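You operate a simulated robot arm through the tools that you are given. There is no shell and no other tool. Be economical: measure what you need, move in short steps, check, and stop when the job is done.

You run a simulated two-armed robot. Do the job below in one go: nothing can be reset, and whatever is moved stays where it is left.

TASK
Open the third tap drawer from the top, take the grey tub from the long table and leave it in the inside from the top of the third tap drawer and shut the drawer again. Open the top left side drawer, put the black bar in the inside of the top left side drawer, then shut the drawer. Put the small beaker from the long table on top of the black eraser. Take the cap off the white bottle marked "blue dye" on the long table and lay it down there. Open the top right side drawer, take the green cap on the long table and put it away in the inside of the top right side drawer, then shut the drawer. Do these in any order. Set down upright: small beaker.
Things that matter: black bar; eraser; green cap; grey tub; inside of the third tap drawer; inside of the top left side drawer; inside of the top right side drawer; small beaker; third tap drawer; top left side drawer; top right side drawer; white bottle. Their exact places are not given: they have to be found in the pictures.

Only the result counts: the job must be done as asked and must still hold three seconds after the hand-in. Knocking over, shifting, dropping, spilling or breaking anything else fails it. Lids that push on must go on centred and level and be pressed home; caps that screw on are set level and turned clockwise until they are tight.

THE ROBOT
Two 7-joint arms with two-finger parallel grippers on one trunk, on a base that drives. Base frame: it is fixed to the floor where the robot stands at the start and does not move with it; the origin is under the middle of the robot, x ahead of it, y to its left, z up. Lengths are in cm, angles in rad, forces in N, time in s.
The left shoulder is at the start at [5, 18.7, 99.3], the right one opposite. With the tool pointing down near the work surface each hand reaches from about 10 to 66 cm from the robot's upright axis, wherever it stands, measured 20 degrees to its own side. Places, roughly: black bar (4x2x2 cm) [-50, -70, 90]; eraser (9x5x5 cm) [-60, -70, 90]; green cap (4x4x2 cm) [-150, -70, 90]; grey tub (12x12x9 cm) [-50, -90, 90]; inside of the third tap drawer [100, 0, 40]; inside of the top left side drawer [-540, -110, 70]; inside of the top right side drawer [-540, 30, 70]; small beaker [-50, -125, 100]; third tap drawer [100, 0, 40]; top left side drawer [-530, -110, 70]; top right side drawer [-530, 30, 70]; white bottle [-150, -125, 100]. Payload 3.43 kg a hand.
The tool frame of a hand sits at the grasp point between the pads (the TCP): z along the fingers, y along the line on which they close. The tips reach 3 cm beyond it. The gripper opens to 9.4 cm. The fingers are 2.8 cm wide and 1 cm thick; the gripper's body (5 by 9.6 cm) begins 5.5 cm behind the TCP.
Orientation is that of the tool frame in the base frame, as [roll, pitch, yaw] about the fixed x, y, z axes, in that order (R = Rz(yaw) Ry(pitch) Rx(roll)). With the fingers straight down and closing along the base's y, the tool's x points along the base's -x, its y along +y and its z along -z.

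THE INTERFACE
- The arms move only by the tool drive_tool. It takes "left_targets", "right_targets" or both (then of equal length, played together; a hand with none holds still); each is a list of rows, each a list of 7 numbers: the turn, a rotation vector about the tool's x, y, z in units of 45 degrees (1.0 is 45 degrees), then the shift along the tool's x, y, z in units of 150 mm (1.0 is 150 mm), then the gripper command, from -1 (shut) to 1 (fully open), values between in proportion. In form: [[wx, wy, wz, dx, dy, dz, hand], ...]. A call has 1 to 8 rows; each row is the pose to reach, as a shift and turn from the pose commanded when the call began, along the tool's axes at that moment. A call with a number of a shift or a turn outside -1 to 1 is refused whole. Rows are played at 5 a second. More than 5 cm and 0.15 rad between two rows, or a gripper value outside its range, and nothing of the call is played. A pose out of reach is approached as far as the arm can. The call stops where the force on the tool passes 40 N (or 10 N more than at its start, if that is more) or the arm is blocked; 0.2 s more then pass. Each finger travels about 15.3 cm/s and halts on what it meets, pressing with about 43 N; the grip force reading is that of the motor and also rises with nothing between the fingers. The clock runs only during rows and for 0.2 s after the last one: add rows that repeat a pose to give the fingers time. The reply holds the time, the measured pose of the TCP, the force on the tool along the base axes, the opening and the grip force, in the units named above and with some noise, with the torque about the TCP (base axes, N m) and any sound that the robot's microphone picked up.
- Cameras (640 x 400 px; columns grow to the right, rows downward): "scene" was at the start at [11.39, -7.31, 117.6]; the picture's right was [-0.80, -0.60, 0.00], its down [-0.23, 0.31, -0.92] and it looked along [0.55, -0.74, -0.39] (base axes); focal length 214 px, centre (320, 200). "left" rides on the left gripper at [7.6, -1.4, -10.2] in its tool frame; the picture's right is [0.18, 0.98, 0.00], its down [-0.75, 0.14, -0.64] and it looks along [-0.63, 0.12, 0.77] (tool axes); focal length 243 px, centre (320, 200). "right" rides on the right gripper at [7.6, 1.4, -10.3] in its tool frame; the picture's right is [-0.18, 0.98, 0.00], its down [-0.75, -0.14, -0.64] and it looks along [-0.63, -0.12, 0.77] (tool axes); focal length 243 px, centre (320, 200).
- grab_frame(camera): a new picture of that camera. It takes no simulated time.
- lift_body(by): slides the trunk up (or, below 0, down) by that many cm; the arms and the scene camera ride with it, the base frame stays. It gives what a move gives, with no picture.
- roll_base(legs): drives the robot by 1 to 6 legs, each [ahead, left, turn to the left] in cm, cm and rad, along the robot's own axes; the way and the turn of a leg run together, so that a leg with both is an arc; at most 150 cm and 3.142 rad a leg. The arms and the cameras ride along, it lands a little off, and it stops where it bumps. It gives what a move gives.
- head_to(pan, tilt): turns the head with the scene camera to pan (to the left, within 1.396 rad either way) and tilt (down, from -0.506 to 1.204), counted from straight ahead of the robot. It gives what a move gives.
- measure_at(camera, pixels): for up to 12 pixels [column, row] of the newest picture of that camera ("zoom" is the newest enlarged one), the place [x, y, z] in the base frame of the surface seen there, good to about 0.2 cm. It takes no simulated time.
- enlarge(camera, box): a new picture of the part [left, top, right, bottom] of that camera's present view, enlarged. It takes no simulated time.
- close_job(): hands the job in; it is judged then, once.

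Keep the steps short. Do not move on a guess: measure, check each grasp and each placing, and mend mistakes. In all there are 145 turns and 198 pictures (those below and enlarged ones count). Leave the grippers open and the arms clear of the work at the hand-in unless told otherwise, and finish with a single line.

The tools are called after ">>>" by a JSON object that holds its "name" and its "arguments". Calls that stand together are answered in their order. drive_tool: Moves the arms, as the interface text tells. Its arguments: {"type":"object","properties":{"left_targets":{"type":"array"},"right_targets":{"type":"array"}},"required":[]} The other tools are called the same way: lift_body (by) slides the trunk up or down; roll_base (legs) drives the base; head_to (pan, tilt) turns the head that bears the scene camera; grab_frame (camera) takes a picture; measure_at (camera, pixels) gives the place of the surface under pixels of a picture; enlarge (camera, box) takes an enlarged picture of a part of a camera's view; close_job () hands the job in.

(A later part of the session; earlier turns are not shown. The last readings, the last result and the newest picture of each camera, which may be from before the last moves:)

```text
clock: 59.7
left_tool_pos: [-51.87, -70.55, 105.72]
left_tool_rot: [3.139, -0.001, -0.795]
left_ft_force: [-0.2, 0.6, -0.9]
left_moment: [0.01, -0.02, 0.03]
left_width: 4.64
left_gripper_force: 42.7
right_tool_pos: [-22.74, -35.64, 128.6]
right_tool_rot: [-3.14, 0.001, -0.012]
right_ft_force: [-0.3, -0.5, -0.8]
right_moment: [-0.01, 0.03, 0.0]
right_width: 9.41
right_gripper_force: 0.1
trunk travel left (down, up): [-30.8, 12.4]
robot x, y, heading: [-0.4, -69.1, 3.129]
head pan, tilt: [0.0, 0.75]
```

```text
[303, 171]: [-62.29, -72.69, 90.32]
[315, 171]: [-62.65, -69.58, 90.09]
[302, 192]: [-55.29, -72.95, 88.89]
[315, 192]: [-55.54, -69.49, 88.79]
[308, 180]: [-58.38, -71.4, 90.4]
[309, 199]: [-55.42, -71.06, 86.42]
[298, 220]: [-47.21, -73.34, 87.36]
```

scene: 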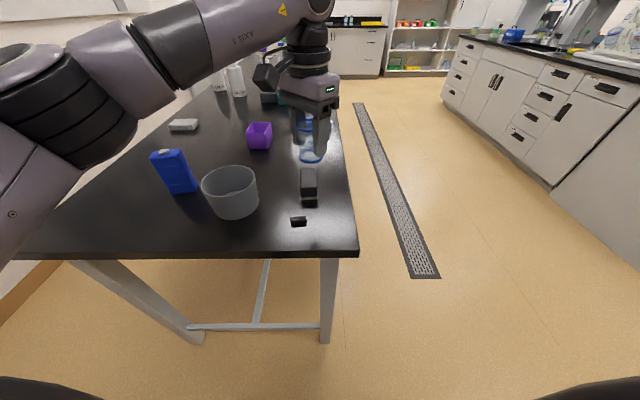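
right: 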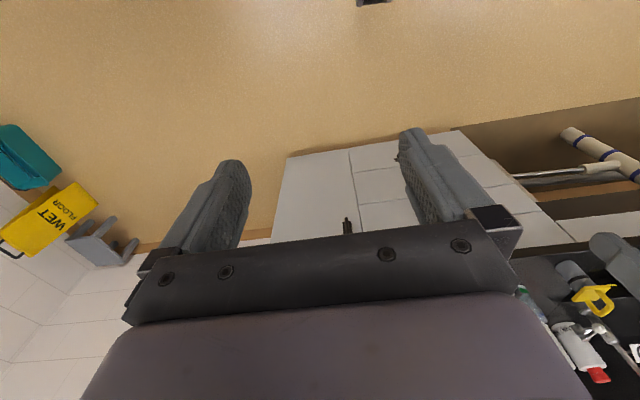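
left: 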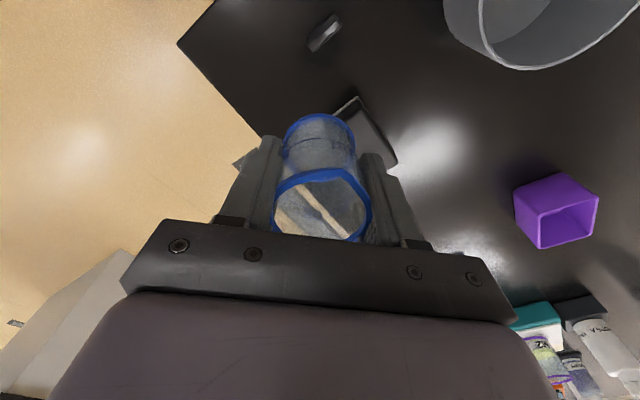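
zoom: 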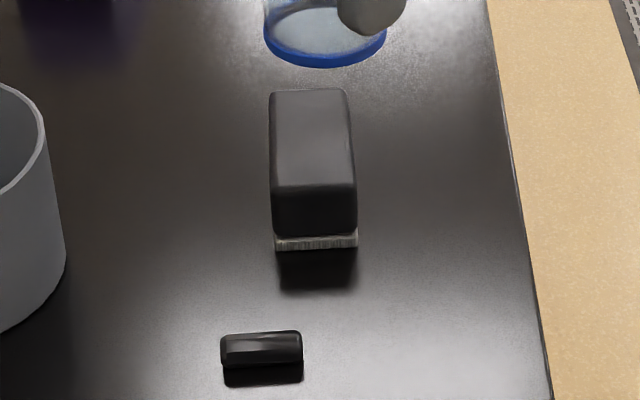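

Eraser top centre is (-59.6,-71.2). Move the beaker over it (still high).

>>> {"name": "drive_tool", "arguments": {"left_targets": [[0, 0, 0, -0.11, 0.133, 0, -0.17], [0, 0, 0, -0.22, 0.265, 0, -0.17], [0, 0, 0, -0.33, 0.398, 0, -0.17], [0, 0, 0, -0.33, 0.398, 0.2, -0.17], [0, 0, 0, -0.33, 0.398, 0.4, -0.17], [0, 0, 0, -0.33, 0.398, 0.4, -0.17]]}}

>>> {"name": "enlarge", "arguments": {"camera": "scene", "box": [250, 110, 370, 230]}}

>>> {"name": "grab_frame", "arguments": {"camera": "left"}}

```text
clock: 61.1
left_tool_pos: [-53.2, -71.53, 97.21]
left_tool_rot: [3.14, 0.003, -0.793]
left_ft_force: [0.0, 0.5, -0.1]
left_moment: [-0.02, 0.01, -0.02]
left_width: 4.65
left_gripper_force: 43.5
left hand out of reach, approached as far as the arm can: row 1, 2, 3, 4, 5, 6
right_tool_pos: [-22.42, -35.51, 128.58]
right_tool_rot: [3.141, 0.004, -0.012]
right_ft_force: [0.7, -0.7, -0.9]
right_moment: [-0.01, 0.02, 0.03]
right_width: 9.39
right_gripper_force: 0.0
trunk travel left (down, up): [-30.8, 12.4]
robot x, y, heading: [-0.22, -69.34, 3.127]
head pan, tilt: [0.0, 0.75]
```

```text
3.33 times, centred on (310, 170) of scene
```

zoom: 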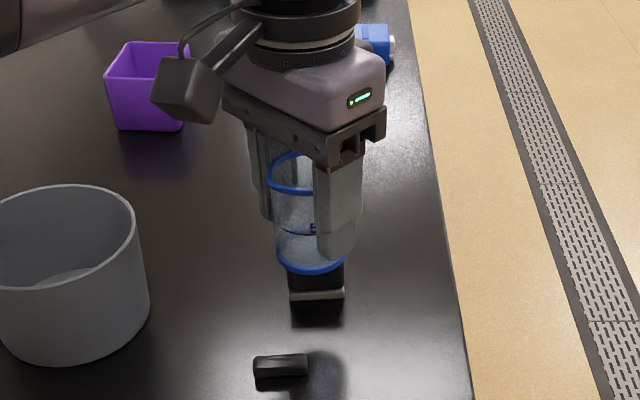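

```text
167 pictures are left
```

left: 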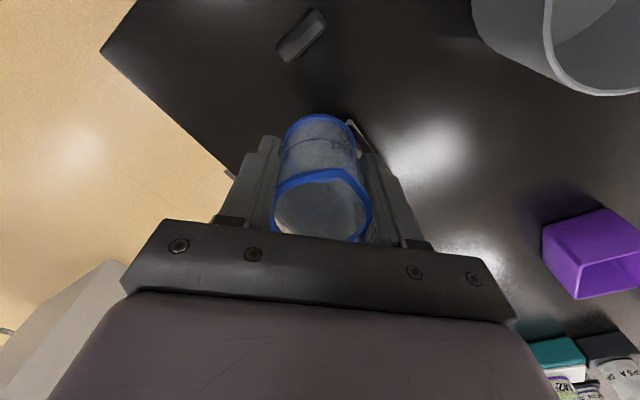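

The arm is at its reach limit (TCP x -53.2). Drive the base 6.4 cm ahead; the beaker's bottom is ~2 cm above the eraser.

>>> {"name": "roll_base", "arguments": {"legs": [[6.4, 0, 0]]}}

>>> {"name": "enlarge", "arguments": {"camera": "scene", "box": [250, 110, 370, 230]}}

```text
clock: 62.1
left_tool_pos: [-59.7, -71.49, 97.04]
left_tool_rot: [3.139, 0.0, -0.791]
left_ft_force: [-0.3, -0.9, -0.8]
left_moment: [0.0, 0.01, 0.02]
left_width: 4.61
left_gripper_force: 43.1
right_tool_pos: [-28.98, -35.57, 128.57]
right_tool_rot: [3.141, -0.002, -0.01]
right_ft_force: [0.1, 0.2, -0.4]
right_moment: [0.01, -0.06, 0.0]
right_width: 9.38
right_gripper_force: 0.0
trunk travel left (down, up): [-30.8, 12.4]
robot x, y, heading: [-6.73, -69.06, 3.131]
head pan, tilt: [0.0, 0.75]
```

```text
3.33 times, centred on (310, 170) of scene
```

zoom: 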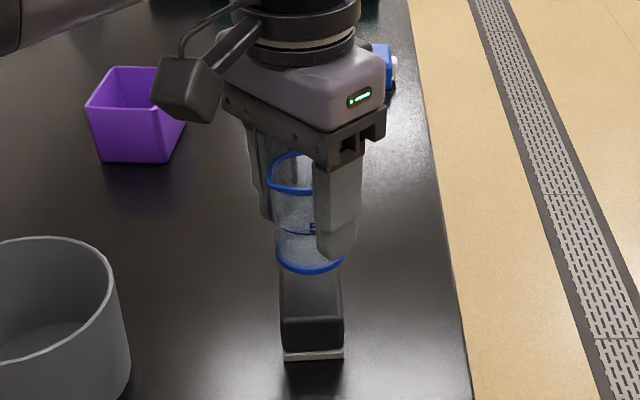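

Aligned. Lower with the trunk 1.8 cm, then check.

>>> {"name": "lift_body", "arguments": {"by": -1.8}}

>>> {"name": "enlarge", "arguments": {"camera": "scene", "box": [280, 140, 350, 220]}}

```text
clock: 62.7
left_tool_pos: [-59.81, -71.44, 95.24]
left_tool_rot: [3.138, 0.002, -0.792]
left_ft_force: [1.2, -0.9, -1.1]
left_moment: [0.02, -0.03, 0.0]
left_width: 4.61
left_gripper_force: 42.5
right_tool_pos: [-29.04, -35.41, 126.78]
right_tool_rot: [-3.141, -0.001, -0.011]
right_ft_force: [-0.2, 0.8, 0.1]
right_moment: [0.0, -0.03, 0.0]
right_width: 9.38
right_gripper_force: 0.1
trunk travel left (down, up): [-29.0, 14.2]
robot x, y, heading: [-6.81, -69.02, 3.127]
head pan, tilt: [0.0, 0.75]
```

```text
5.00 times, centred on (315, 180) of scene
```

zoom: 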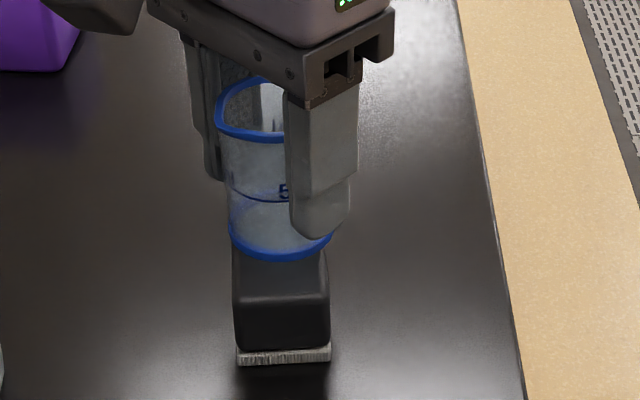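

Slightly above still. Lower 0.3 cm.

>>> {"name": "lift_body", "arguments": {"by": -0.3}}

```text
clock: 63.2
left_tool_pos: [-59.7, -71.52, 95.03]
left_tool_rot: [3.136, 0.003, -0.792]
left_ft_force: [0.2, -0.4, 2.3]
left_moment: [-0.01, 0.0, 0.0]
left_width: 4.63
left_gripper_force: 43.0
right_tool_pos: [-29.04, -35.46, 126.59]
right_tool_rot: [-3.14, 0.003, -0.012]
right_ft_force: [-0.9, -0.5, 0.0]
right_moment: [-0.03, 0.0, 0.01]
right_width: 9.41
right_gripper_force: 0.1
trunk travel left (down, up): [-28.7, 14.5]
robot x, y, heading: [-6.57, -69.35, 3.128]
head pan, tilt: [0.0, 0.75]
```

Contact felt (2.3 N up). Open slowly and then raise by trunk.

>>> {"name": "drive_tool", "arguments": {"left_targets": [[0, 0, 0, 0, 0, 0, 0.05], [0, 0, 0, 0, 0, 0, 0.2], [0, 0, 0, 0, 0, 0, 0.4], [0, 0, 0, 0, 0, 0, 0.6]]}}

>>> {"name": "enlarge", "arguments": {"camera": "scene", "box": [280, 140, 350, 220]}}

```text
clock: 64.2
left_tool_pos: [-59.71, -71.63, 94.98]
left_tool_rot: [3.141, 0.0, -0.792]
left_ft_force: [0.6, 0.0, -0.4]
left_moment: [-0.02, 0.0, -0.03]
left_width: 7.54
left_gripper_force: 0.0
right_tool_pos: [-29.01, -35.48, 126.61]
right_tool_rot: [-3.141, 0.002, -0.011]
right_ft_force: [0.3, 0.3, 0.0]
right_moment: [-0.02, 0.01, 0.0]
right_width: 9.39
right_gripper_force: 0.0
trunk travel left (down, up): [-28.7, 14.5]
robot x, y, heading: [-6.73, -69.12, 3.13]
head pan, tilt: [0.0, 0.75]
```

```text
5.00 times, centred on (315, 180) of scene
```

zoom: 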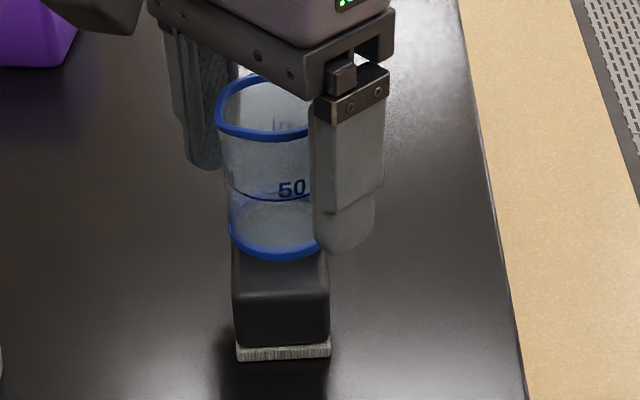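

The beaker stands on the eraser. Raise the trunk, then back away and shift left.

>>> {"name": "lift_body", "arguments": {"by": 14}}

>>> {"name": "roll_base", "arguments": {"legs": [[-8, 0, 0], [0, 21, 0]]}}

>>> {"name": "grab_frame", "arguments": {"camera": "scene"}}

```text
clock: 65.9
left_tool_pos: [-59.8, -71.49, 108.99]
left_tool_rot: [3.141, -0.001, -0.793]
left_ft_force: [0.0, -0.1, -0.1]
left_moment: [-0.03, 0.01, -0.02]
left_width: 7.53
left_gripper_force: 0.0
right_tool_pos: [-29.05, -35.31, 140.38]
right_tool_rot: [3.14, 0.003, -0.011]
right_ft_force: [0.1, -1.2, -0.7]
right_moment: [-0.01, 0.0, -0.01]
right_width: 9.4
right_gripper_force: 0.1
trunk travel left (down, up): [-42.7, 0.5]
robot x, y, heading: [-6.7, -69.12, 3.127]
head pan, tilt: [0.0, 0.75]
```

```text
clock: 69.0
left_tool_pos: [-51.97, -92.81, 109.09]
left_tool_rot: [3.14, 0.002, -0.793]
left_ft_force: [-0.2, -0.1, 0.5]
left_moment: [0.02, 0.0, 0.0]
left_width: 7.52
left_gripper_force: 0.0
right_tool_pos: [-21.36, -56.76, 140.59]
right_tool_rot: [-3.141, 0.001, -0.013]
right_ft_force: [-0.5, -0.4, 0.9]
right_moment: [0.04, -0.03, -0.03]
right_width: 9.41
right_gripper_force: 0.1
trunk travel left (down, up): [-42.7, 0.5]
robot x, y, heading: [1.34, -90.49, 3.127]
head pan, tilt: [0.0, 0.75]
```

```text
163 pictures are left
```

scene: 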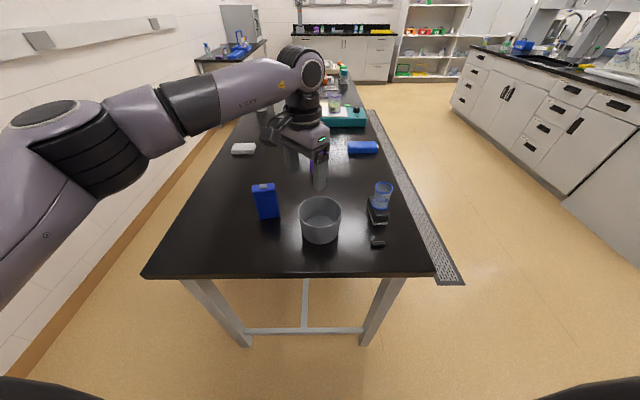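

Beaker stays put. Now level the left hand's yaw back to zero, over the tub's -y wall, still high.

>>> {"name": "drive_tool", "arguments": {"left_targets": [[0, 0, -0.17, 0.06, -0.015, 0.03, 0.2], [0, 0, -0.34, 0.12, -0.03, 0.06, 0.2], [0, 0, -0.51, 0.18, -0.045, 0.09, 0.2], [0, 0, -0.68, 0.24, -0.06, 0.12, 0.2], [0, 0, -0.85, 0.3, -0.075, 0.15, 0.2], [0, 0, -1, 0.364, -0.09, 0.167, 0.2], [0, 0, -1, 0.364, -0.09, 0.167, 0.2]]}}

>>> {"name": "measure_at", "arguments": {"camera": "scene", "pixels": [[300, 213], [341, 212], [320, 198], [320, 222], [320, 240], [377, 242], [371, 243], [384, 242], [264, 188], [264, 218]]}}

```text
clock: 70.7
left_tool_pos: [-47.18, -95.63, 106.49]
left_tool_rot: [3.14, 0.002, -0.006]
left_ft_force: [-0.1, 0.1, 0.7]
left_moment: [0.01, 0.01, 0.02]
left_width: 5.64
left_gripper_force: 0.0
right_tool_pos: [-21.23, -56.62, 140.54]
right_tool_rot: [3.14, 0.001, -0.012]
right_ft_force: [0.4, 0.1, 0.0]
right_moment: [-0.03, -0.01, -0.01]
right_width: 9.39
right_gripper_force: 0.1
trunk travel left (down, up): [-42.7, 0.5]
robot x, y, heading: [1.22, -90.54, 3.122]
head pan, tilt: [0.0, 0.75]
```

```text
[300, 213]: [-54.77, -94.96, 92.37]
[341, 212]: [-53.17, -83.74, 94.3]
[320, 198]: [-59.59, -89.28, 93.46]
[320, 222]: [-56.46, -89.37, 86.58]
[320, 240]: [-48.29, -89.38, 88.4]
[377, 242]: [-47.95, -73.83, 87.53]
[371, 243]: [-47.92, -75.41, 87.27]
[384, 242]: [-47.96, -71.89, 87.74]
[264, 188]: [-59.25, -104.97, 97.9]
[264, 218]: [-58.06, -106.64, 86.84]
```

Tub centre is (-53.7,-89.4), rim about 94.8. Lower the trunk 6 cm, then move the left hand over the wall.

>>> {"name": "lift_body", "arguments": {"by": -6}}

>>> {"name": "drive_tool", "arguments": {"left_targets": [[0, 0, 0, -0.15, -0.01, 0, 0.2], [0, 0, 0, -0.3, -0.02, 0, 0.2], [0, 0, 0, -0.433, -0.03, 0, 0.2], [0, 0, 0, -0.433, -0.03, 0, 0.2]]}}

>>> {"name": "grab_frame", "arguments": {"camera": "left"}}

>>> {"name": "grab_frame", "arguments": {"camera": "scene"}}

```text
clock: 71.7
left_tool_pos: [-47.15, -95.59, 100.49]
left_tool_rot: [3.138, 0.002, -0.008]
left_ft_force: [0.1, -0.1, -0.2]
left_moment: [0.02, -0.01, 0.02]
left_width: 5.64
left_gripper_force: 0.1
right_tool_pos: [-21.29, -56.76, 134.46]
right_tool_rot: [3.141, 0.002, -0.012]
right_ft_force: [0.0, 0.9, -0.3]
right_moment: [-0.02, 0.0, -0.01]
right_width: 9.39
right_gripper_force: 0.1
trunk travel left (down, up): [-36.7, 6.5]
robot x, y, heading: [0.89, -90.35, 3.126]
head pan, tilt: [0.0, 0.75]
```

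```text
clock: 72.7
left_tool_pos: [-53.85, -95.19, 100.44]
left_tool_rot: [3.138, 0.002, -0.007]
left_ft_force: [0.3, -0.2, 0.5]
left_moment: [-0.01, -0.02, 0.02]
left_width: 5.64
left_gripper_force: 0.0
right_tool_pos: [-21.31, -56.7, 134.55]
right_tool_rot: [-3.141, 0.003, -0.01]
right_ft_force: [0.8, -0.5, -0.4]
right_moment: [0.03, 0.0, 0.03]
right_width: 9.39
right_gripper_force: 0.2
trunk travel left (down, up): [-36.7, 6.5]
robot x, y, heading: [0.94, -90.19, 3.13]
head pan, tilt: [0.0, 0.75]
```

```text
162 pictures are left
```

left: 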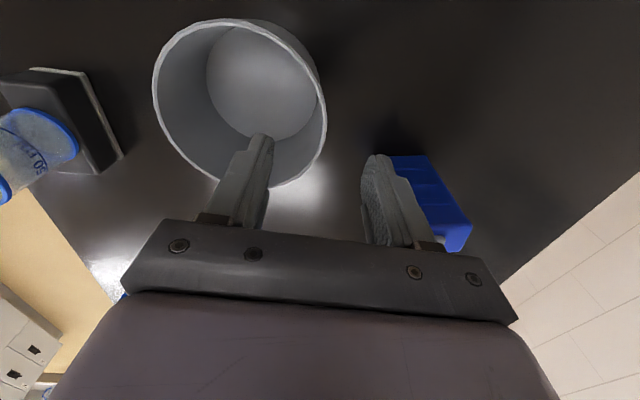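

```text
161 pictures are left
```

scene: 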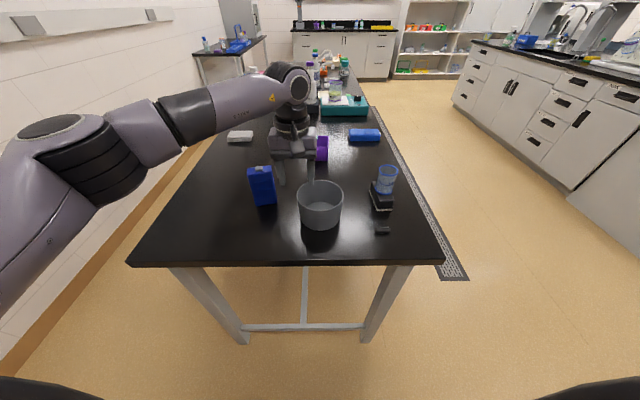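

>>> {"name": "measure_at", "arguments": {"camera": "left", "pixels": [[325, 105], [322, 140], [305, 172], [155, 95], [215, 20], [225, 183], [390, 165], [460, 240], [405, 200]]}}

```text
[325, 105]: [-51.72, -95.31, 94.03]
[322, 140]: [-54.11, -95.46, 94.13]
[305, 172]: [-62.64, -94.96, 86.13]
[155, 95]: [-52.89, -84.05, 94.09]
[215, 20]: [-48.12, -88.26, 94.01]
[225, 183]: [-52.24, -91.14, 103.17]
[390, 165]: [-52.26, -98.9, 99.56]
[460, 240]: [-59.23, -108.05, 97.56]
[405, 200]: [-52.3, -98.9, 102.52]
```

Rim z is 94.1 and the wall at y≈-95.4, centred between the fingers. Descend 7.3 cm and close.

>>> {"name": "drive_tool", "arguments": {"left_targets": [[0, 0, 0, 0, 0.01, 0.15, 0.2], [0, 0, 0, 0, 0.01, 0.33, 0.2], [0, 0, 0, 0, 0.01, 0.487, 0.2], [0, 0, 0, 0, 0.01, 0.487, 0.2], [0, 0, 0, 0, 0.01, 0.487, -0.4], [0, 0, 0, 0, 0.01, 0.487, -1], [0, 0, 0, 0, 0.01, 0.487, -1], [0, 0, 0, 0, 0.01, 0.487, -1]]}}

>>> {"name": "grab_frame", "arguments": {"camera": "left"}}

```text
clock: 74.5
left_tool_pos: [-53.65, -95.27, 93.41]
left_tool_rot: [-3.141, 0.004, -0.007]
left_ft_force: [-1.3, 3.5, 9.2]
left_moment: [1.0, -0.18, 0.16]
left_width: 0.75
left_gripper_force: 41.5
right_tool_pos: [-21.17, -56.75, 134.53]
right_tool_rot: [3.14, 0.002, -0.012]
right_ft_force: [0.6, -0.3, 0.4]
right_moment: [0.0, 0.01, -0.03]
right_width: 9.41
right_gripper_force: 0.1
trunk travel left (down, up): [-36.7, 6.5]
robot x, y, heading: [0.93, -90.27, 3.123]
head pan, tilt: [0.0, 0.75]
```

```text
160 pictures are left
```

left: 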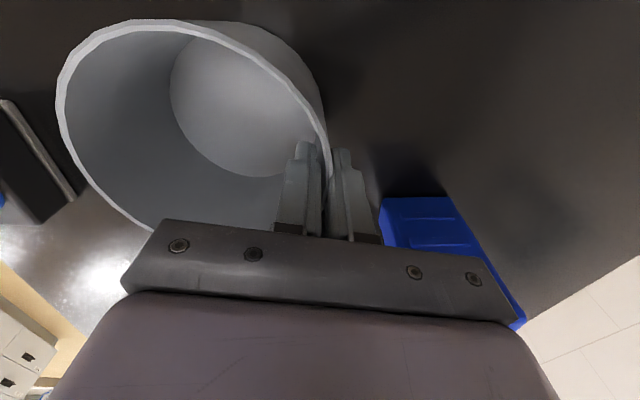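

Wall gripped (0.75 cm). Lift 12 cm with the arm and check the tub hangs level.

>>> {"name": "drive_tool", "arguments": {"left_targets": [[0, 0, 0, 0, 0, -0.1, -1], [0, 0, 0, 0, 0, -0.3, -1], [0, 0, 0, 0, 0, -0.55, -1], [0, 0, 0, 0, 0, -0.8, -1], [0, 0, 0, 0, 0, -0.8, -1]]}}

>>> {"name": "grab_frame", "arguments": {"camera": "scene"}}

```text
clock: 75.7
left_tool_pos: [-53.74, -95.42, 105.49]
left_tool_rot: [3.14, 0.0, -0.007]
left_ft_force: [0.2, -0.3, -1.6]
left_moment: [-0.02, -0.02, 0.04]
left_width: 0.72
left_gripper_force: 41.4
right_tool_pos: [-21.36, -56.72, 134.43]
right_tool_rot: [-3.141, 0.002, -0.011]
right_ft_force: [-0.1, -0.5, -0.5]
right_moment: [-0.01, 0.01, -0.01]
right_width: 9.39
right_gripper_force: 0.1
trunk travel left (down, up): [-36.7, 6.5]
robot x, y, heading: [1.32, -90.32, 3.128]
head pan, tilt: [0.0, 0.75]
```

```text
159 pictures are left
```

scene: 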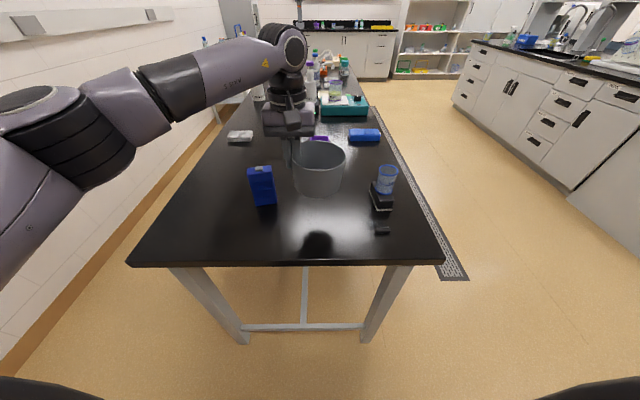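

Tub is held. Now bring the right hand toward the bar at (-48,-73.6), in two calls.

>>> {"name": "drive_tool", "arguments": {"right_targets": [[0, 0, 0, -0.15, 0.1, 0.17, 1], [0, 0, 0, -0.3, 0.2, 0.34, 1], [0, 0, 0, -0.45, 0.3, 0.5, 1], [0, 0, 0, -0.6, 0.4, 0.67, 1], [0, 0, 0, -0.75, 0.5, 0.84, 1], [0, 0, 0, -0.89, 0.57, 1, 1]]}}

>>> {"name": "drive_tool", "arguments": {"right_targets": [[0, 0, 0, -0.15, 0.1, 0.17, 1], [0, 0, 0, -0.3, 0.2, 0.34, 1], [0, 0, 0, -0.45, 0.3, 0.5, 1], [0, 0, 0, -0.6, 0.4, 0.67, 1], [0, 0, 0, -0.75, 0.5, 0.84, 1], [0, 0, 0, -0.89, 0.557, 1, 1], [0, 0, 0, -0.89, 0.557, 1, 1]]}}

>>> {"name": "grab_frame", "arguments": {"camera": "right"}}

```text
clock: 77.0
left_tool_pos: [-53.76, -95.41, 105.39]
left_tool_rot: [3.14, 0.003, -0.008]
left_ft_force: [-0.8, 0.7, -0.6]
left_moment: [-0.02, -0.02, 0.0]
left_width: 0.7
left_gripper_force: 41.4
right_tool_pos: [-34.83, -65.32, 119.54]
right_tool_rot: [3.138, 0.002, -0.014]
right_ft_force: [-0.4, 0.1, 0.4]
right_moment: [0.03, 0.01, 0.03]
right_width: 9.4
right_gripper_force: 0.1
trunk travel left (down, up): [-36.7, 6.5]
robot x, y, heading: [0.67, -90.27, 3.123]
head pan, tilt: [0.0, 0.75]
```

```text
clock: 78.7
left_tool_pos: [-53.65, -95.4, 105.36]
left_tool_rot: [3.138, 0.0, -0.008]
left_ft_force: [0.0, 0.2, -0.3]
left_moment: [-0.04, -0.04, 0.01]
left_width: 0.76
left_gripper_force: 41.4
right_tool_pos: [-46.8, -71.54, 104.62]
right_tool_rot: [3.14, 0.003, -0.013]
right_ft_force: [-0.3, 0.2, -0.3]
right_moment: [-0.03, -0.03, -0.01]
right_width: 9.41
right_gripper_force: 0.1
right hand out of reach, approached as far as the arm can: row 6, 7
trunk travel left (down, up): [-36.7, 6.5]
robot x, y, heading: [0.95, -90.45, 3.129]
head pan, tilt: [0.0, 0.75]
```

```text
158 pictures are left
```

right: 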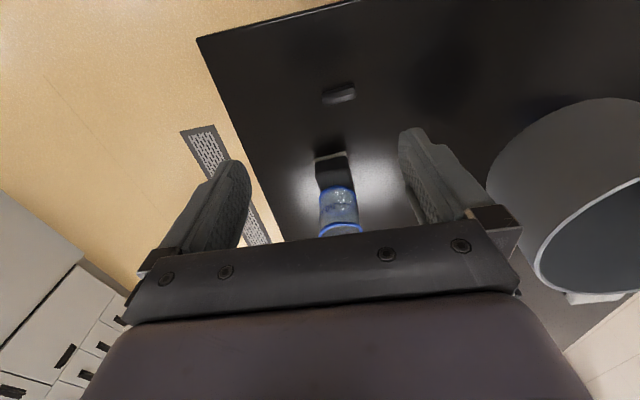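

Lower the trunk 9 cm (tub bottom then ~3 cm above the table) to bring the right hand in reach.

>>> {"name": "lift_body", "arguments": {"by": -9}}

>>> {"name": "grab_frame", "arguments": {"camera": "right"}}

```text
clock: 79.9
left_tool_pos: [-53.66, -95.44, 96.58]
left_tool_rot: [3.141, 0.001, -0.007]
left_ft_force: [0.0, -0.4, -0.8]
left_moment: [-0.06, 0.02, -0.02]
left_width: 0.73
left_gripper_force: 41.4
right_tool_pos: [-46.7, -71.77, 95.71]
right_tool_rot: [3.14, 0.002, -0.012]
right_ft_force: [0.3, -0.4, -0.3]
right_moment: [0.02, 0.02, 0.0]
right_width: 9.39
right_gripper_force: 0.1
trunk travel left (down, up): [-27.7, 15.5]
robot x, y, heading: [0.58, -90.35, 3.131]
head pan, tilt: [0.0, 0.75]
```

```text
157 pictures are left
```

right: 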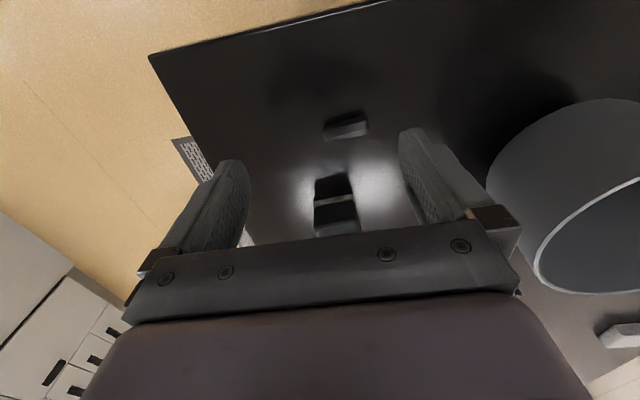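

>>> {"name": "measure_at", "arguments": {"camera": "right", "pixels": [[326, 131], [364, 125], [345, 118], [345, 130]]}}

```text
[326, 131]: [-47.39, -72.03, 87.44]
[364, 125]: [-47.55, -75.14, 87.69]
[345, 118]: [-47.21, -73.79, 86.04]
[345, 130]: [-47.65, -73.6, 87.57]
```

Bar centre (-47.9,-73.6), top 87.7. Descend partway first and check position.

>>> {"name": "drive_tool", "arguments": {"right_targets": [[0, 0, 0, 0.01, 0, 0.1, 0.6], [0, 0, 0, 0.01, 0, 0.2, 0.6], [0, 0, 0, 0.01, 0, 0.2, 0.6]]}}

>>> {"name": "grab_frame", "arguments": {"camera": "right"}}

```text
clock: 80.7
left_tool_pos: [-53.81, -95.5, 96.41]
left_tool_rot: [3.139, 0.001, -0.007]
left_ft_force: [-0.3, -0.2, -2.3]
left_moment: [-0.06, 0.0, -0.02]
left_width: 0.73
left_gripper_force: 41.1
right_tool_pos: [-46.39, -71.6, 92.82]
right_tool_rot: [3.139, 0.005, -0.011]
right_ft_force: [0.0, -0.6, 0.4]
right_moment: [0.01, -0.02, -0.02]
right_width: 7.5
right_gripper_force: 0.0
trunk travel left (down, up): [-27.7, 15.5]
robot x, y, heading: [0.88, -90.2, 3.127]
head pan, tilt: [0.0, 0.75]
```

```text
156 pictures are left
```

right: 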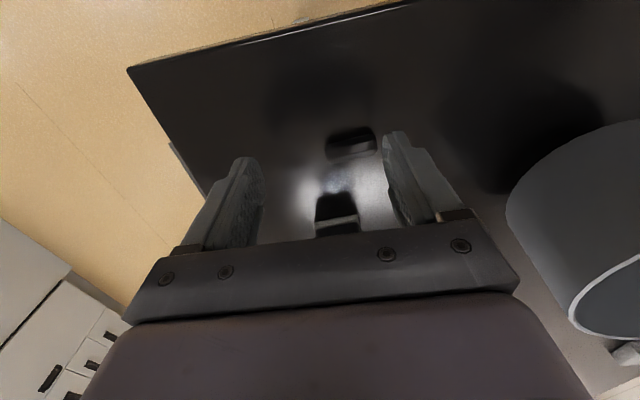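

Shift -1.5 cm in x, -2 cm in y, and descend to z 89.7.

>>> {"name": "drive_tool", "arguments": {"right_targets": [[0, 0, 0, -0.1, 0.133, 0, 0.6], [0, 0, 0, -0.1, 0.133, 0.1, 0.6], [0, 0, 0, -0.1, 0.133, 0.205, 0.6], [0, 0, 0, -0.1, 0.133, 0.205, 0.6]]}}

>>> {"name": "grab_frame", "arguments": {"camera": "right"}}

```text
clock: 81.7
left_tool_pos: [-53.85, -95.46, 96.48]
left_tool_rot: [3.139, 0.003, -0.007]
left_ft_force: [0.0, -0.4, -1.5]
left_moment: [-0.05, 0.0, 0.01]
left_width: 0.72
left_gripper_force: 41.1
right_tool_pos: [-45.95, -71.3, 90.54]
right_tool_rot: [3.14, 0.002, -0.013]
right_ft_force: [-0.5, 0.3, -0.5]
right_moment: [0.0, 0.02, 0.0]
right_width: 7.54
right_gripper_force: 0.0
right hand out of reach, approached as far as the arm can: row 1, 2, 3, 4
trunk travel left (down, up): [-27.7, 15.5]
robot x, y, heading: [1.1, -90.57, 3.126]
head pan, tilt: [0.0, 0.75]
```

```text
155 pictures are left
```

right: 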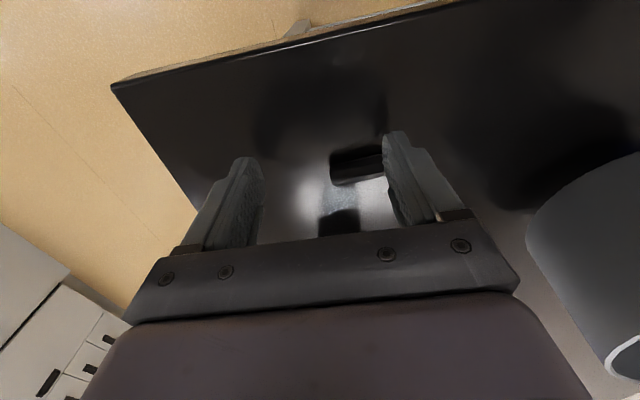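

Reach is limited; use the base. Raise 1 cm, drive 2 cm ahead and 2.3 cm left, then check.

>>> {"name": "lift_body", "arguments": {"by": 1}}

>>> {"name": "roll_base", "arguments": {"legs": [[2, 2.3, 0]]}}

>>> {"name": "grab_frame", "arguments": {"camera": "right"}}

```text
clock: 82.3
left_tool_pos: [-53.77, -95.36, 97.38]
left_tool_rot: [3.139, 0.001, -0.007]
left_ft_force: [0.2, -0.9, -0.9]
left_moment: [-0.02, 0.04, -0.02]
left_width: 0.7
left_gripper_force: 41.2
right_tool_pos: [-46.13, -71.41, 91.47]
right_tool_rot: [3.138, 0.005, -0.012]
right_ft_force: [0.1, -0.4, -0.1]
right_moment: [-0.02, -0.02, 0.02]
right_width: 7.53
right_gripper_force: 0.0
trunk travel left (down, up): [-28.7, 14.5]
robot x, y, heading: [0.93, -90.12, 3.124]
head pan, tilt: [0.0, 0.75]
```

```text
clock: 83.2
left_tool_pos: [-55.75, -97.88, 97.36]
left_tool_rot: [3.139, 0.001, -0.008]
left_ft_force: [0.0, 0.0, -1.5]
left_moment: [-0.05, -0.02, 0.01]
left_width: 0.71
left_gripper_force: 40.6
right_tool_pos: [-48.11, -73.66, 91.46]
right_tool_rot: [3.139, 0.005, -0.014]
right_ft_force: [0.5, 0.4, -0.1]
right_moment: [0.0, 0.0, 0.02]
right_width: 7.52
right_gripper_force: 0.1
trunk travel left (down, up): [-28.7, 14.5]
robot x, y, heading: [-1.5, -92.43, 3.127]
head pan, tilt: [0.0, 0.75]
```

```text
154 pictures are left
```

right: 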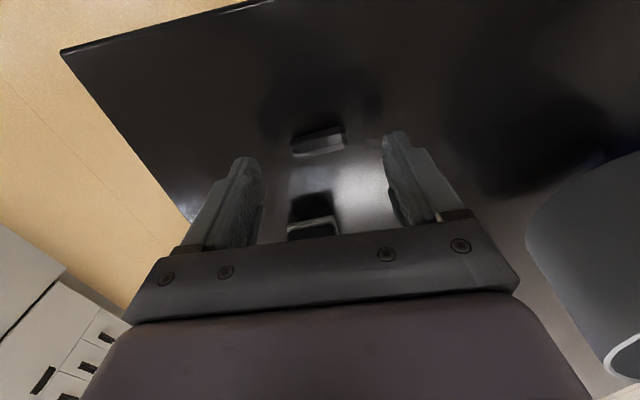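

Now over the bar. Lower the trunk 1.8 cm and close the right hand.

>>> {"name": "lift_body", "arguments": {"by": -1.8}}

>>> {"name": "drive_tool", "arguments": {"right_targets": [[0, 0, 0, 0, 0, 0, 0.2], [0, 0, 0, 0, 0, 0, -0.2], [0, 0, 0, 0, 0, 0, -1], [0, 0, 0, 0, 0, 0, -1]]}}

>>> {"name": "grab_frame", "arguments": {"camera": "right"}}

```text
clock: 83.8
left_tool_pos: [-55.66, -97.71, 95.64]
left_tool_rot: [3.14, 0.003, -0.007]
left_ft_force: [0.4, -0.2, -0.9]
left_moment: [-0.04, 0.0, 0.01]
left_width: 0.7
left_gripper_force: 41.2
right_tool_pos: [-48.08, -73.58, 89.73]
right_tool_rot: [3.138, 0.004, -0.012]
right_ft_force: [-0.1, 0.6, -0.2]
right_moment: [0.0, 0.03, -0.02]
right_width: 7.53
right_gripper_force: 0.0
trunk travel left (down, up): [-26.9, 16.3]
robot x, y, heading: [-0.97, -92.52, 3.127]
head pan, tilt: [0.0, 0.75]
```

```text
clock: 84.8
left_tool_pos: [-55.63, -97.79, 95.69]
left_tool_rot: [3.14, 0.002, -0.006]
left_ft_force: [-0.5, -0.2, -0.4]
left_moment: [-0.03, 0.0, 0.03]
left_width: 0.71
left_gripper_force: 41.2
right_tool_pos: [-48.04, -73.67, 89.73]
right_tool_rot: [3.138, 0.002, -0.013]
right_ft_force: [0.3, -0.1, 0.6]
right_moment: [0.02, 0.01, 0.02]
right_width: 3.54
right_gripper_force: 43.0
trunk travel left (down, up): [-26.9, 16.3]
robot x, y, heading: [-0.99, -92.85, 3.124]
head pan, tilt: [0.0, 0.75]
```

```text
153 pictures are left
```

right: 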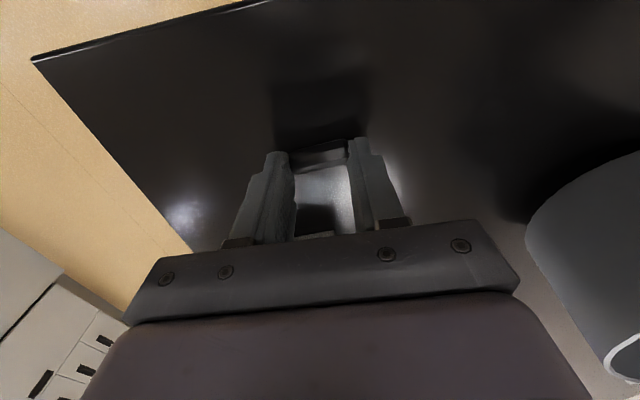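

Bar held by its ends. Raise the trunk 15 cm, then drive: aside, half turn, and sideways to the open drawer.

>>> {"name": "lift_body", "arguments": {"by": 15}}

>>> {"name": "grab_frame", "arguments": {"camera": "right"}}

>>> {"name": "roll_base", "arguments": {"legs": [[0, 17, 0], [0, 0, 3.14], [0, 50, 0]]}}

>>> {"name": "grab_frame", "arguments": {"camera": "scene"}}

```text
clock: 86.6
left_tool_pos: [-55.79, -97.83, 110.6]
left_tool_rot: [3.14, 0.002, -0.007]
left_ft_force: [-0.5, -0.6, -0.9]
left_moment: [-0.03, -0.01, 0.0]
left_width: 0.72
left_gripper_force: 41.8
right_tool_pos: [-48.02, -73.73, 104.67]
right_tool_rot: [3.139, 0.002, -0.012]
right_ft_force: [0.5, -0.1, -0.8]
right_moment: [0.0, -0.02, 0.01]
right_width: 3.56
right_gripper_force: 43.3
trunk travel left (down, up): [-41.9, 1.3]
robot x, y, heading: [-0.82, -92.67, 3.128]
head pan, tilt: [0.0, 0.75]
```

```text
152 pictures are left
```

right: 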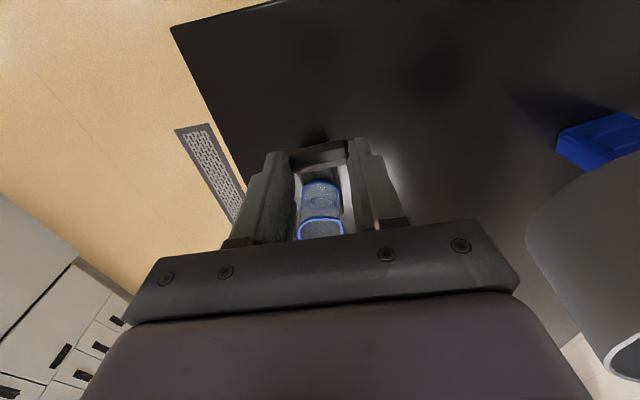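

```text
clock: 100.4
left_tool_pos: [57.58, -57.32, 110.6]
left_tool_rot: [3.139, 0.001, 3.072]
left_ft_force: [0.2, 0.5, -0.9]
left_moment: [0.02, -0.02, 0.0]
left_width: 0.71
left_gripper_force: 41.1
right_tool_pos: [48.16, -80.99, 104.71]
right_tool_rot: [3.139, 0.002, 3.066]
right_ft_force: [0.0, -0.3, -0.3]
right_moment: [0.0, 0.0, -0.01]
right_width: 3.58
right_gripper_force: 42.9
trunk travel left (down, up): [-41.9, 1.3]
robot x, y, heading: [2.34, -59.24, -0.076]
head pan, tilt: [0.0, 0.75]
```

```text
151 pictures are left
```

scene: 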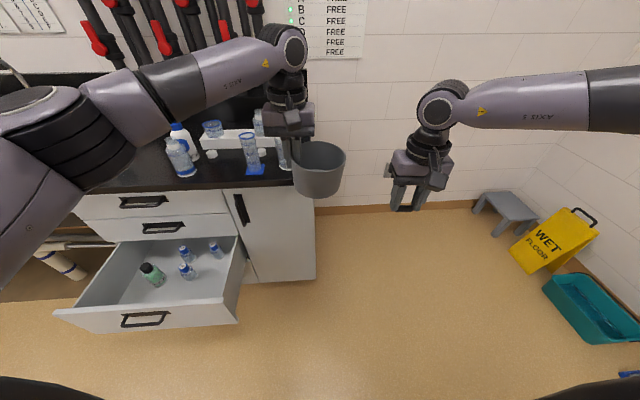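

Correct heading by 0.076 and continue sideways 45 cm to the drawer.

>>> {"name": "roll_base", "arguments": {"legs": [[0, 0, 0.076], [0, 45.5, 0]]}}

>>> {"name": "head_to", "arguments": {"pan": 0, "tilt": 0.95}}

>>> {"name": "grab_frame", "arguments": {"camera": "scene"}}

```text
clock: 105.3
left_tool_pos: [57.17, -8.72, 110.61]
left_tool_rot: [3.141, 0.002, -3.137]
left_ft_force: [0.9, 0.6, -0.1]
left_moment: [0.07, 0.02, -0.02]
left_width: 0.7
left_gripper_force: 41.8
right_tool_pos: [49.86, -32.99, 104.64]
right_tool_rot: [3.141, 0.004, 3.14]
right_ft_force: [-0.3, 0.0, 0.2]
right_moment: [-0.03, 0.01, 0.0]
right_width: 3.55
right_gripper_force: 42.4
trunk travel left (down, up): [-41.9, 1.3]
robot x, y, heading: [2.2, -14.72, 0.003]
head pan, tilt: [0.0, 0.75]
```

```text
clock: 106.1
left_tool_pos: [57.3, -8.77, 110.7]
left_tool_rot: [3.139, 0.003, -3.137]
left_ft_force: [0.0, 0.0, -1.2]
left_moment: [0.03, 0.08, 0.02]
left_width: 0.69
left_gripper_force: 41.3
right_tool_pos: [49.87, -32.9, 104.6]
right_tool_rot: [3.137, 0.003, 3.141]
right_ft_force: [-0.5, -0.4, 0.4]
right_moment: [0.0, -0.04, 0.0]
right_width: 3.59
right_gripper_force: 43.1
trunk travel left (down, up): [-41.9, 1.3]
robot x, y, heading: [2.26, -14.56, -0.001]
head pan, tilt: [0.0, 0.949]
```

```text
150 pictures are left
```

scene: 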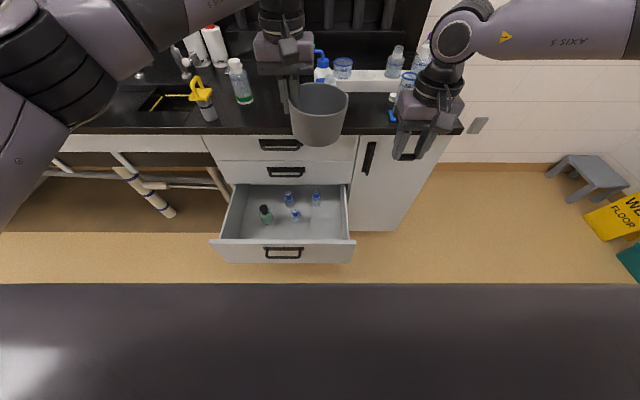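

>>> {"name": "measure_at", "arguments": {"camera": "scene", "pixels": [[265, 209], [296, 213], [288, 194], [316, 193], [330, 225], [330, 215], [350, 240], [346, 200], [280, 238], [310, 240], [220, 240], [283, 251]]}}

>>> {"name": "enlarge", "arguments": {"camera": "scene", "box": [205, 175, 365, 270]}}

```text
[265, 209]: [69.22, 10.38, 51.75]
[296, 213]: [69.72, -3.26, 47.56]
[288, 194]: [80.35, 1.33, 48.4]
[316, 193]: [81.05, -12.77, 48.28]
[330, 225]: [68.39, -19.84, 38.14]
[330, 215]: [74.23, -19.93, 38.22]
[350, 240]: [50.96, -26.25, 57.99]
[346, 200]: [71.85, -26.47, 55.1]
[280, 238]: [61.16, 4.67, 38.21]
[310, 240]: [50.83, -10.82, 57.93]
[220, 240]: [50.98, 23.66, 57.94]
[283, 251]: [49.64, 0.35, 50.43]
```

```text
4.00 times, centred on (285, 222) of scene
```

zoom: 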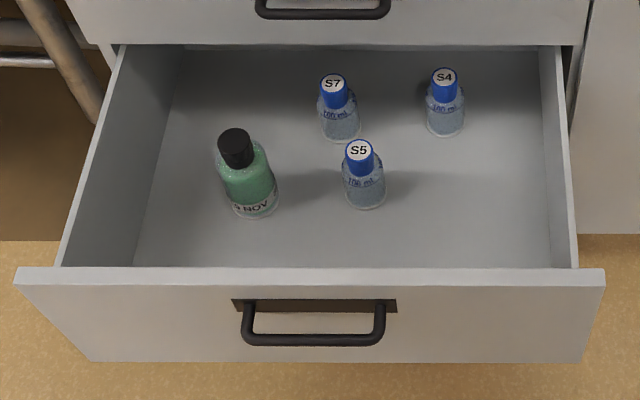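

Floor z is 38.2; I'll aim the tub's centre at (63,-15.5), i.e. TCP (63,-9.7). Lower the trunk 38 cm first.

>>> {"name": "lift_body", "arguments": {"by": -38}}

>>> {"name": "drive_tool", "arguments": {"left_targets": [[0, 0, 0, -0.13, -0.02, 0, -1], [0, 0, 0, -0.26, -0.04, 0, -1], [0, 0, 0, -0.38, -0.06, 0, -1], [0, 0, 0, -0.38, -0.06, 0, -1]]}}

>>> {"name": "grab_frame", "arguments": {"camera": "scene"}}

```text
clock: 109.7
left_tool_pos: [57.14, -8.7, 72.78]
left_tool_rot: [3.139, 0.001, -3.136]
left_ft_force: [-0.6, -0.2, -0.4]
left_moment: [0.05, 0.0, 0.01]
left_width: 0.74
left_gripper_force: 41.5
right_tool_pos: [49.93, -32.93, 66.79]
right_tool_rot: [3.137, 0.003, 3.141]
right_ft_force: [-0.3, -0.1, -0.1]
right_moment: [0.01, -0.03, -0.02]
right_width: 3.58
right_gripper_force: 42.7
trunk travel left (down, up): [-3.9, 39.3]
robot x, y, heading: [3.0, -14.83, 0.002]
head pan, tilt: [0.0, 0.949]
```

```text
clock: 110.7
left_tool_pos: [61.96, -9.22, 72.52]
left_tool_rot: [3.14, 0.003, -3.137]
left_ft_force: [0.7, 0.7, -0.7]
left_moment: [-0.01, 0.02, -0.01]
left_width: 0.71
left_gripper_force: 41.1
left hand out of reach, approached as far as the arm can: row 3, 4
right_tool_pos: [49.84, -32.99, 66.67]
right_tool_rot: [3.137, 0.004, 3.141]
right_ft_force: [0.2, -0.4, -0.2]
right_moment: [0.0, -0.05, 0.01]
right_width: 3.59
right_gripper_force: 42.8
trunk travel left (down, up): [-3.9, 39.3]
robot x, y, heading: [2.61, -14.23, -0.002]
head pan, tilt: [0.0, 0.949]
```

```text
148 pictures are left
```

scene: 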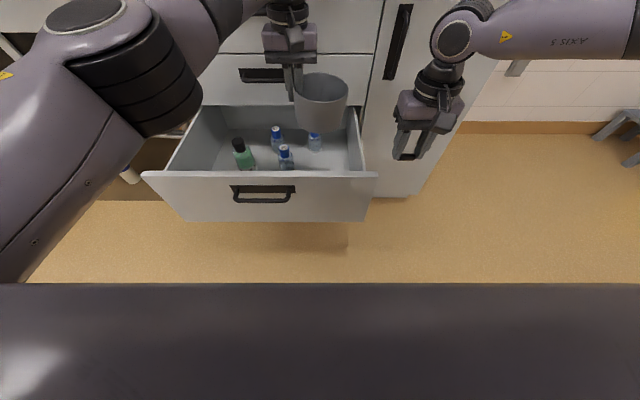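

x≈62 is fine. Descend 15 cm with the arm, then check.

>>> {"name": "drive_tool", "arguments": {"left_targets": [[0, 0, 0, 0.03, 0, 0.2, -1], [0, 0, 0, 0.03, 0, 0.4, -1], [0, 0, 0, 0.03, 0, 0.6, -1], [0, 0, 0, 0.03, 0, 0.8, -1], [0, 0, 0, 0.03, 0, 1, -1], [0, 0, 0, 0.03, 0, 1, -1]]}}

>>> {"name": "grab_frame", "arguments": {"camera": "scene"}}

>>> {"name": "grab_frame", "arguments": {"camera": "left"}}

```text
clock: 112.1
left_tool_pos: [61.66, -9.07, 57.47]
left_tool_rot: [3.138, 0.002, -3.137]
left_ft_force: [0.1, 0.5, -0.2]
left_moment: [0.03, -0.01, 0.03]
left_width: 0.71
left_gripper_force: 41.1
right_tool_pos: [49.88, -33.06, 66.59]
right_tool_rot: [3.139, 0.005, 3.141]
right_ft_force: [0.1, 0.3, -0.5]
right_moment: [-0.01, -0.01, -0.01]
right_width: 3.58
right_gripper_force: 42.8
trunk travel left (down, up): [-3.9, 39.3]
robot x, y, heading: [2.68, -14.6, -0.001]
head pan, tilt: [0.0, 0.949]
```

```text
147 pictures are left
```

scene: 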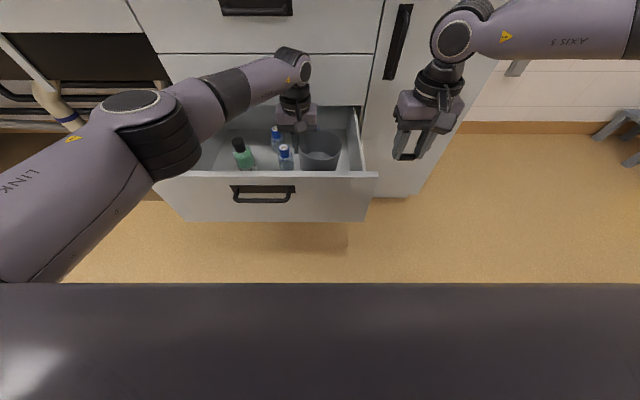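

```text
146 pictures are left
```

left: 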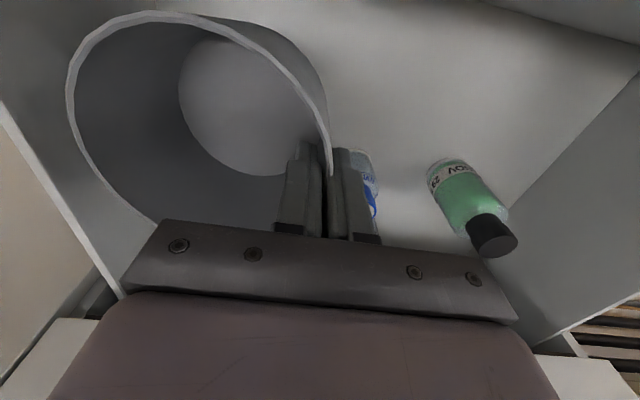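

Clear of the bottles. Descend the remaining ~11.9 cm gradually.

>>> {"name": "drive_tool", "arguments": {"left_targets": [[0, 0, 0, 0, 0, 0.15, -1], [0, 0, 0, 0, 0, 0.3, -1], [0, 0, 0, 0, 0, 0.45, -1], [0, 0, 0, 0, 0, 0.6, -1], [0, 0, 0, 0, 0, 0.7, -1], [0, 0, 0, 0, 0, 0.76, -1], [0, 0, 0, 0, 0, 0.79, -1], [0, 0, 0, 0, 0, 0.79, -1]]}}

>>> {"name": "enlarge", "arguments": {"camera": "scene", "box": [150, 80, 390, 230]}}

>>> {"name": "grab_frame", "arguments": {"camera": "left"}}

```text
clock: 113.9
left_tool_pos: [60.12, -8.85, 46.07]
left_tool_rot: [-3.142, 0.001, -3.136]
left_ft_force: [1.3, 0.6, 0.3]
left_moment: [-0.01, 0.13, -0.01]
left_width: 0.72
left_gripper_force: 41.3
left hand out of reach, approached as far as the arm can: row 4, 5, 6, 7, 8
right_tool_pos: [49.82, -32.98, 66.67]
right_tool_rot: [3.137, 0.006, 3.14]
right_ft_force: [1.6, 0.0, -0.3]
right_moment: [0.0, -0.01, 0.0]
right_width: 3.58
right_gripper_force: 43.2
trunk travel left (down, up): [-3.9, 39.3]
robot x, y, heading: [2.39, -14.76, -0.004]
head pan, tilt: [0.0, 0.949]
```

```text
2.67 times, centred on (270, 155) of scene
```

zoom: 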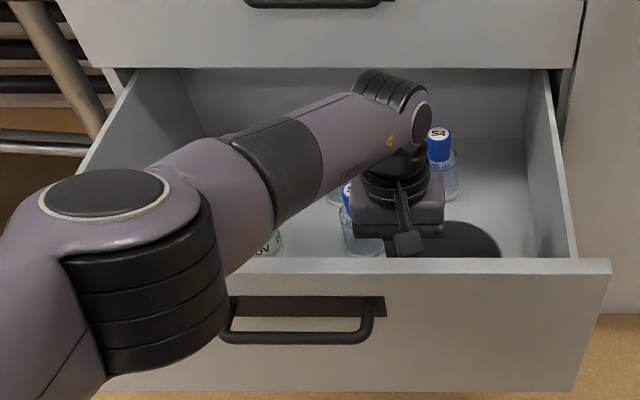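

```text
144 pictures are left
```

left: 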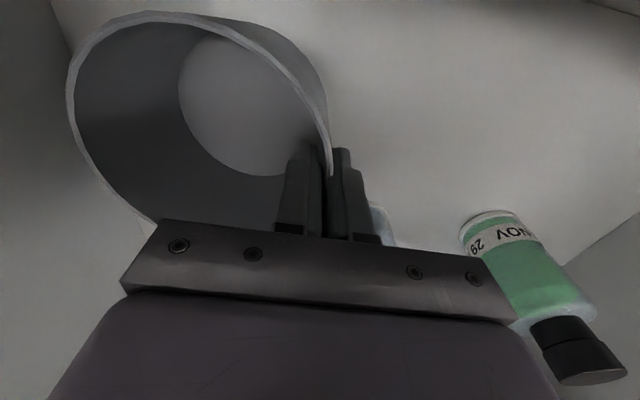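

Tub bottom about 0.7 cm above the floor. Lower the trunk 0.7 cm.

>>> {"name": "lift_body", "arguments": {"by": -0.7}}

```text
clock: 114.5
left_tool_pos: [60.21, -8.84, 45.57]
left_tool_rot: [3.14, 0.005, -3.133]
left_ft_force: [-0.9, 4.3, 9.8]
left_moment: [-0.77, 0.2, -0.06]
left_width: 0.76
left_gripper_force: 42.1
right_tool_pos: [49.79, -33.01, 66.07]
right_tool_rot: [3.141, 0.002, 3.141]
right_ft_force: [-0.2, 0.1, -0.1]
right_moment: [-0.01, -0.03, 0.01]
right_width: 3.58
right_gripper_force: 42.4
trunk travel left (down, up): [-3.2, 40.0]
robot x, y, heading: [2.38, -14.44, -0.002]
head pan, tilt: [0.0, 0.949]
```

Contact. Open to ~3.5 cm and raise with the trunk.

>>> {"name": "drive_tool", "arguments": {"left_targets": [[0, 0, 0, 0, 0, 0, -0.7], [0, 0, 0, 0, 0, 0, -0.4], [0, 0, 0, 0, 0, 0, -0.25], [0, 0, 0, 0, 0, 0, -0.25]]}}

>>> {"name": "grab_frame", "arguments": {"camera": "left"}}

>>> {"name": "lift_body", "arguments": {"by": 12}}

>>> {"name": "grab_frame", "arguments": {"camera": "left"}}

```text
clock: 115.5
left_tool_pos: [60.11, -8.91, 45.41]
left_tool_rot: [3.141, 0.002, -3.136]
left_ft_force: [0.5, -0.2, 0.7]
left_moment: [-0.01, 0.01, 0.0]
left_width: 3.52
left_gripper_force: 0.1
right_tool_pos: [49.75, -33.0, 66.03]
right_tool_rot: [3.14, 0.003, 3.141]
right_ft_force: [0.8, -0.9, 0.0]
right_moment: [0.01, -0.01, 0.03]
right_width: 3.58
right_gripper_force: 42.5
trunk travel left (down, up): [-3.2, 40.0]
robot x, y, heading: [2.4, -14.64, 0.0]
head pan, tilt: [0.0, 0.949]
```

```text
143 pictures are left
```

left: 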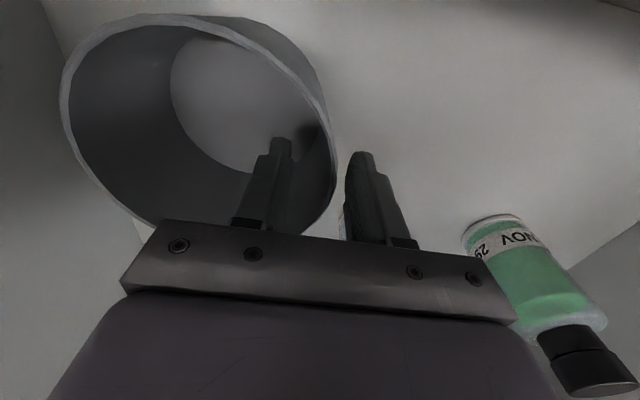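

```text
clock: 117.0
left_tool_pos: [60.09, -8.97, 57.48]
left_tool_rot: [3.141, 0.002, -3.135]
left_ft_force: [0.1, 0.6, -0.7]
left_moment: [-0.01, -0.02, -0.02]
left_width: 3.53
left_gripper_force: 0.0
right_tool_pos: [49.87, -32.98, 77.97]
right_tool_rot: [3.137, 0.004, 3.14]
right_ft_force: [0.5, 0.2, 0.5]
right_moment: [-0.01, 0.01, -0.01]
right_width: 3.58
right_gripper_force: 43.0
trunk travel left (down, up): [-15.2, 28.0]
robot x, y, heading: [2.55, -14.38, -0.006]
head pan, tilt: [0.0, 0.949]
```

```text
142 pictures are left
```

left: 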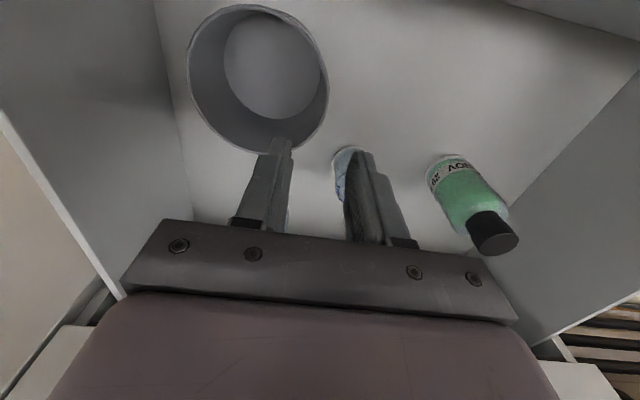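

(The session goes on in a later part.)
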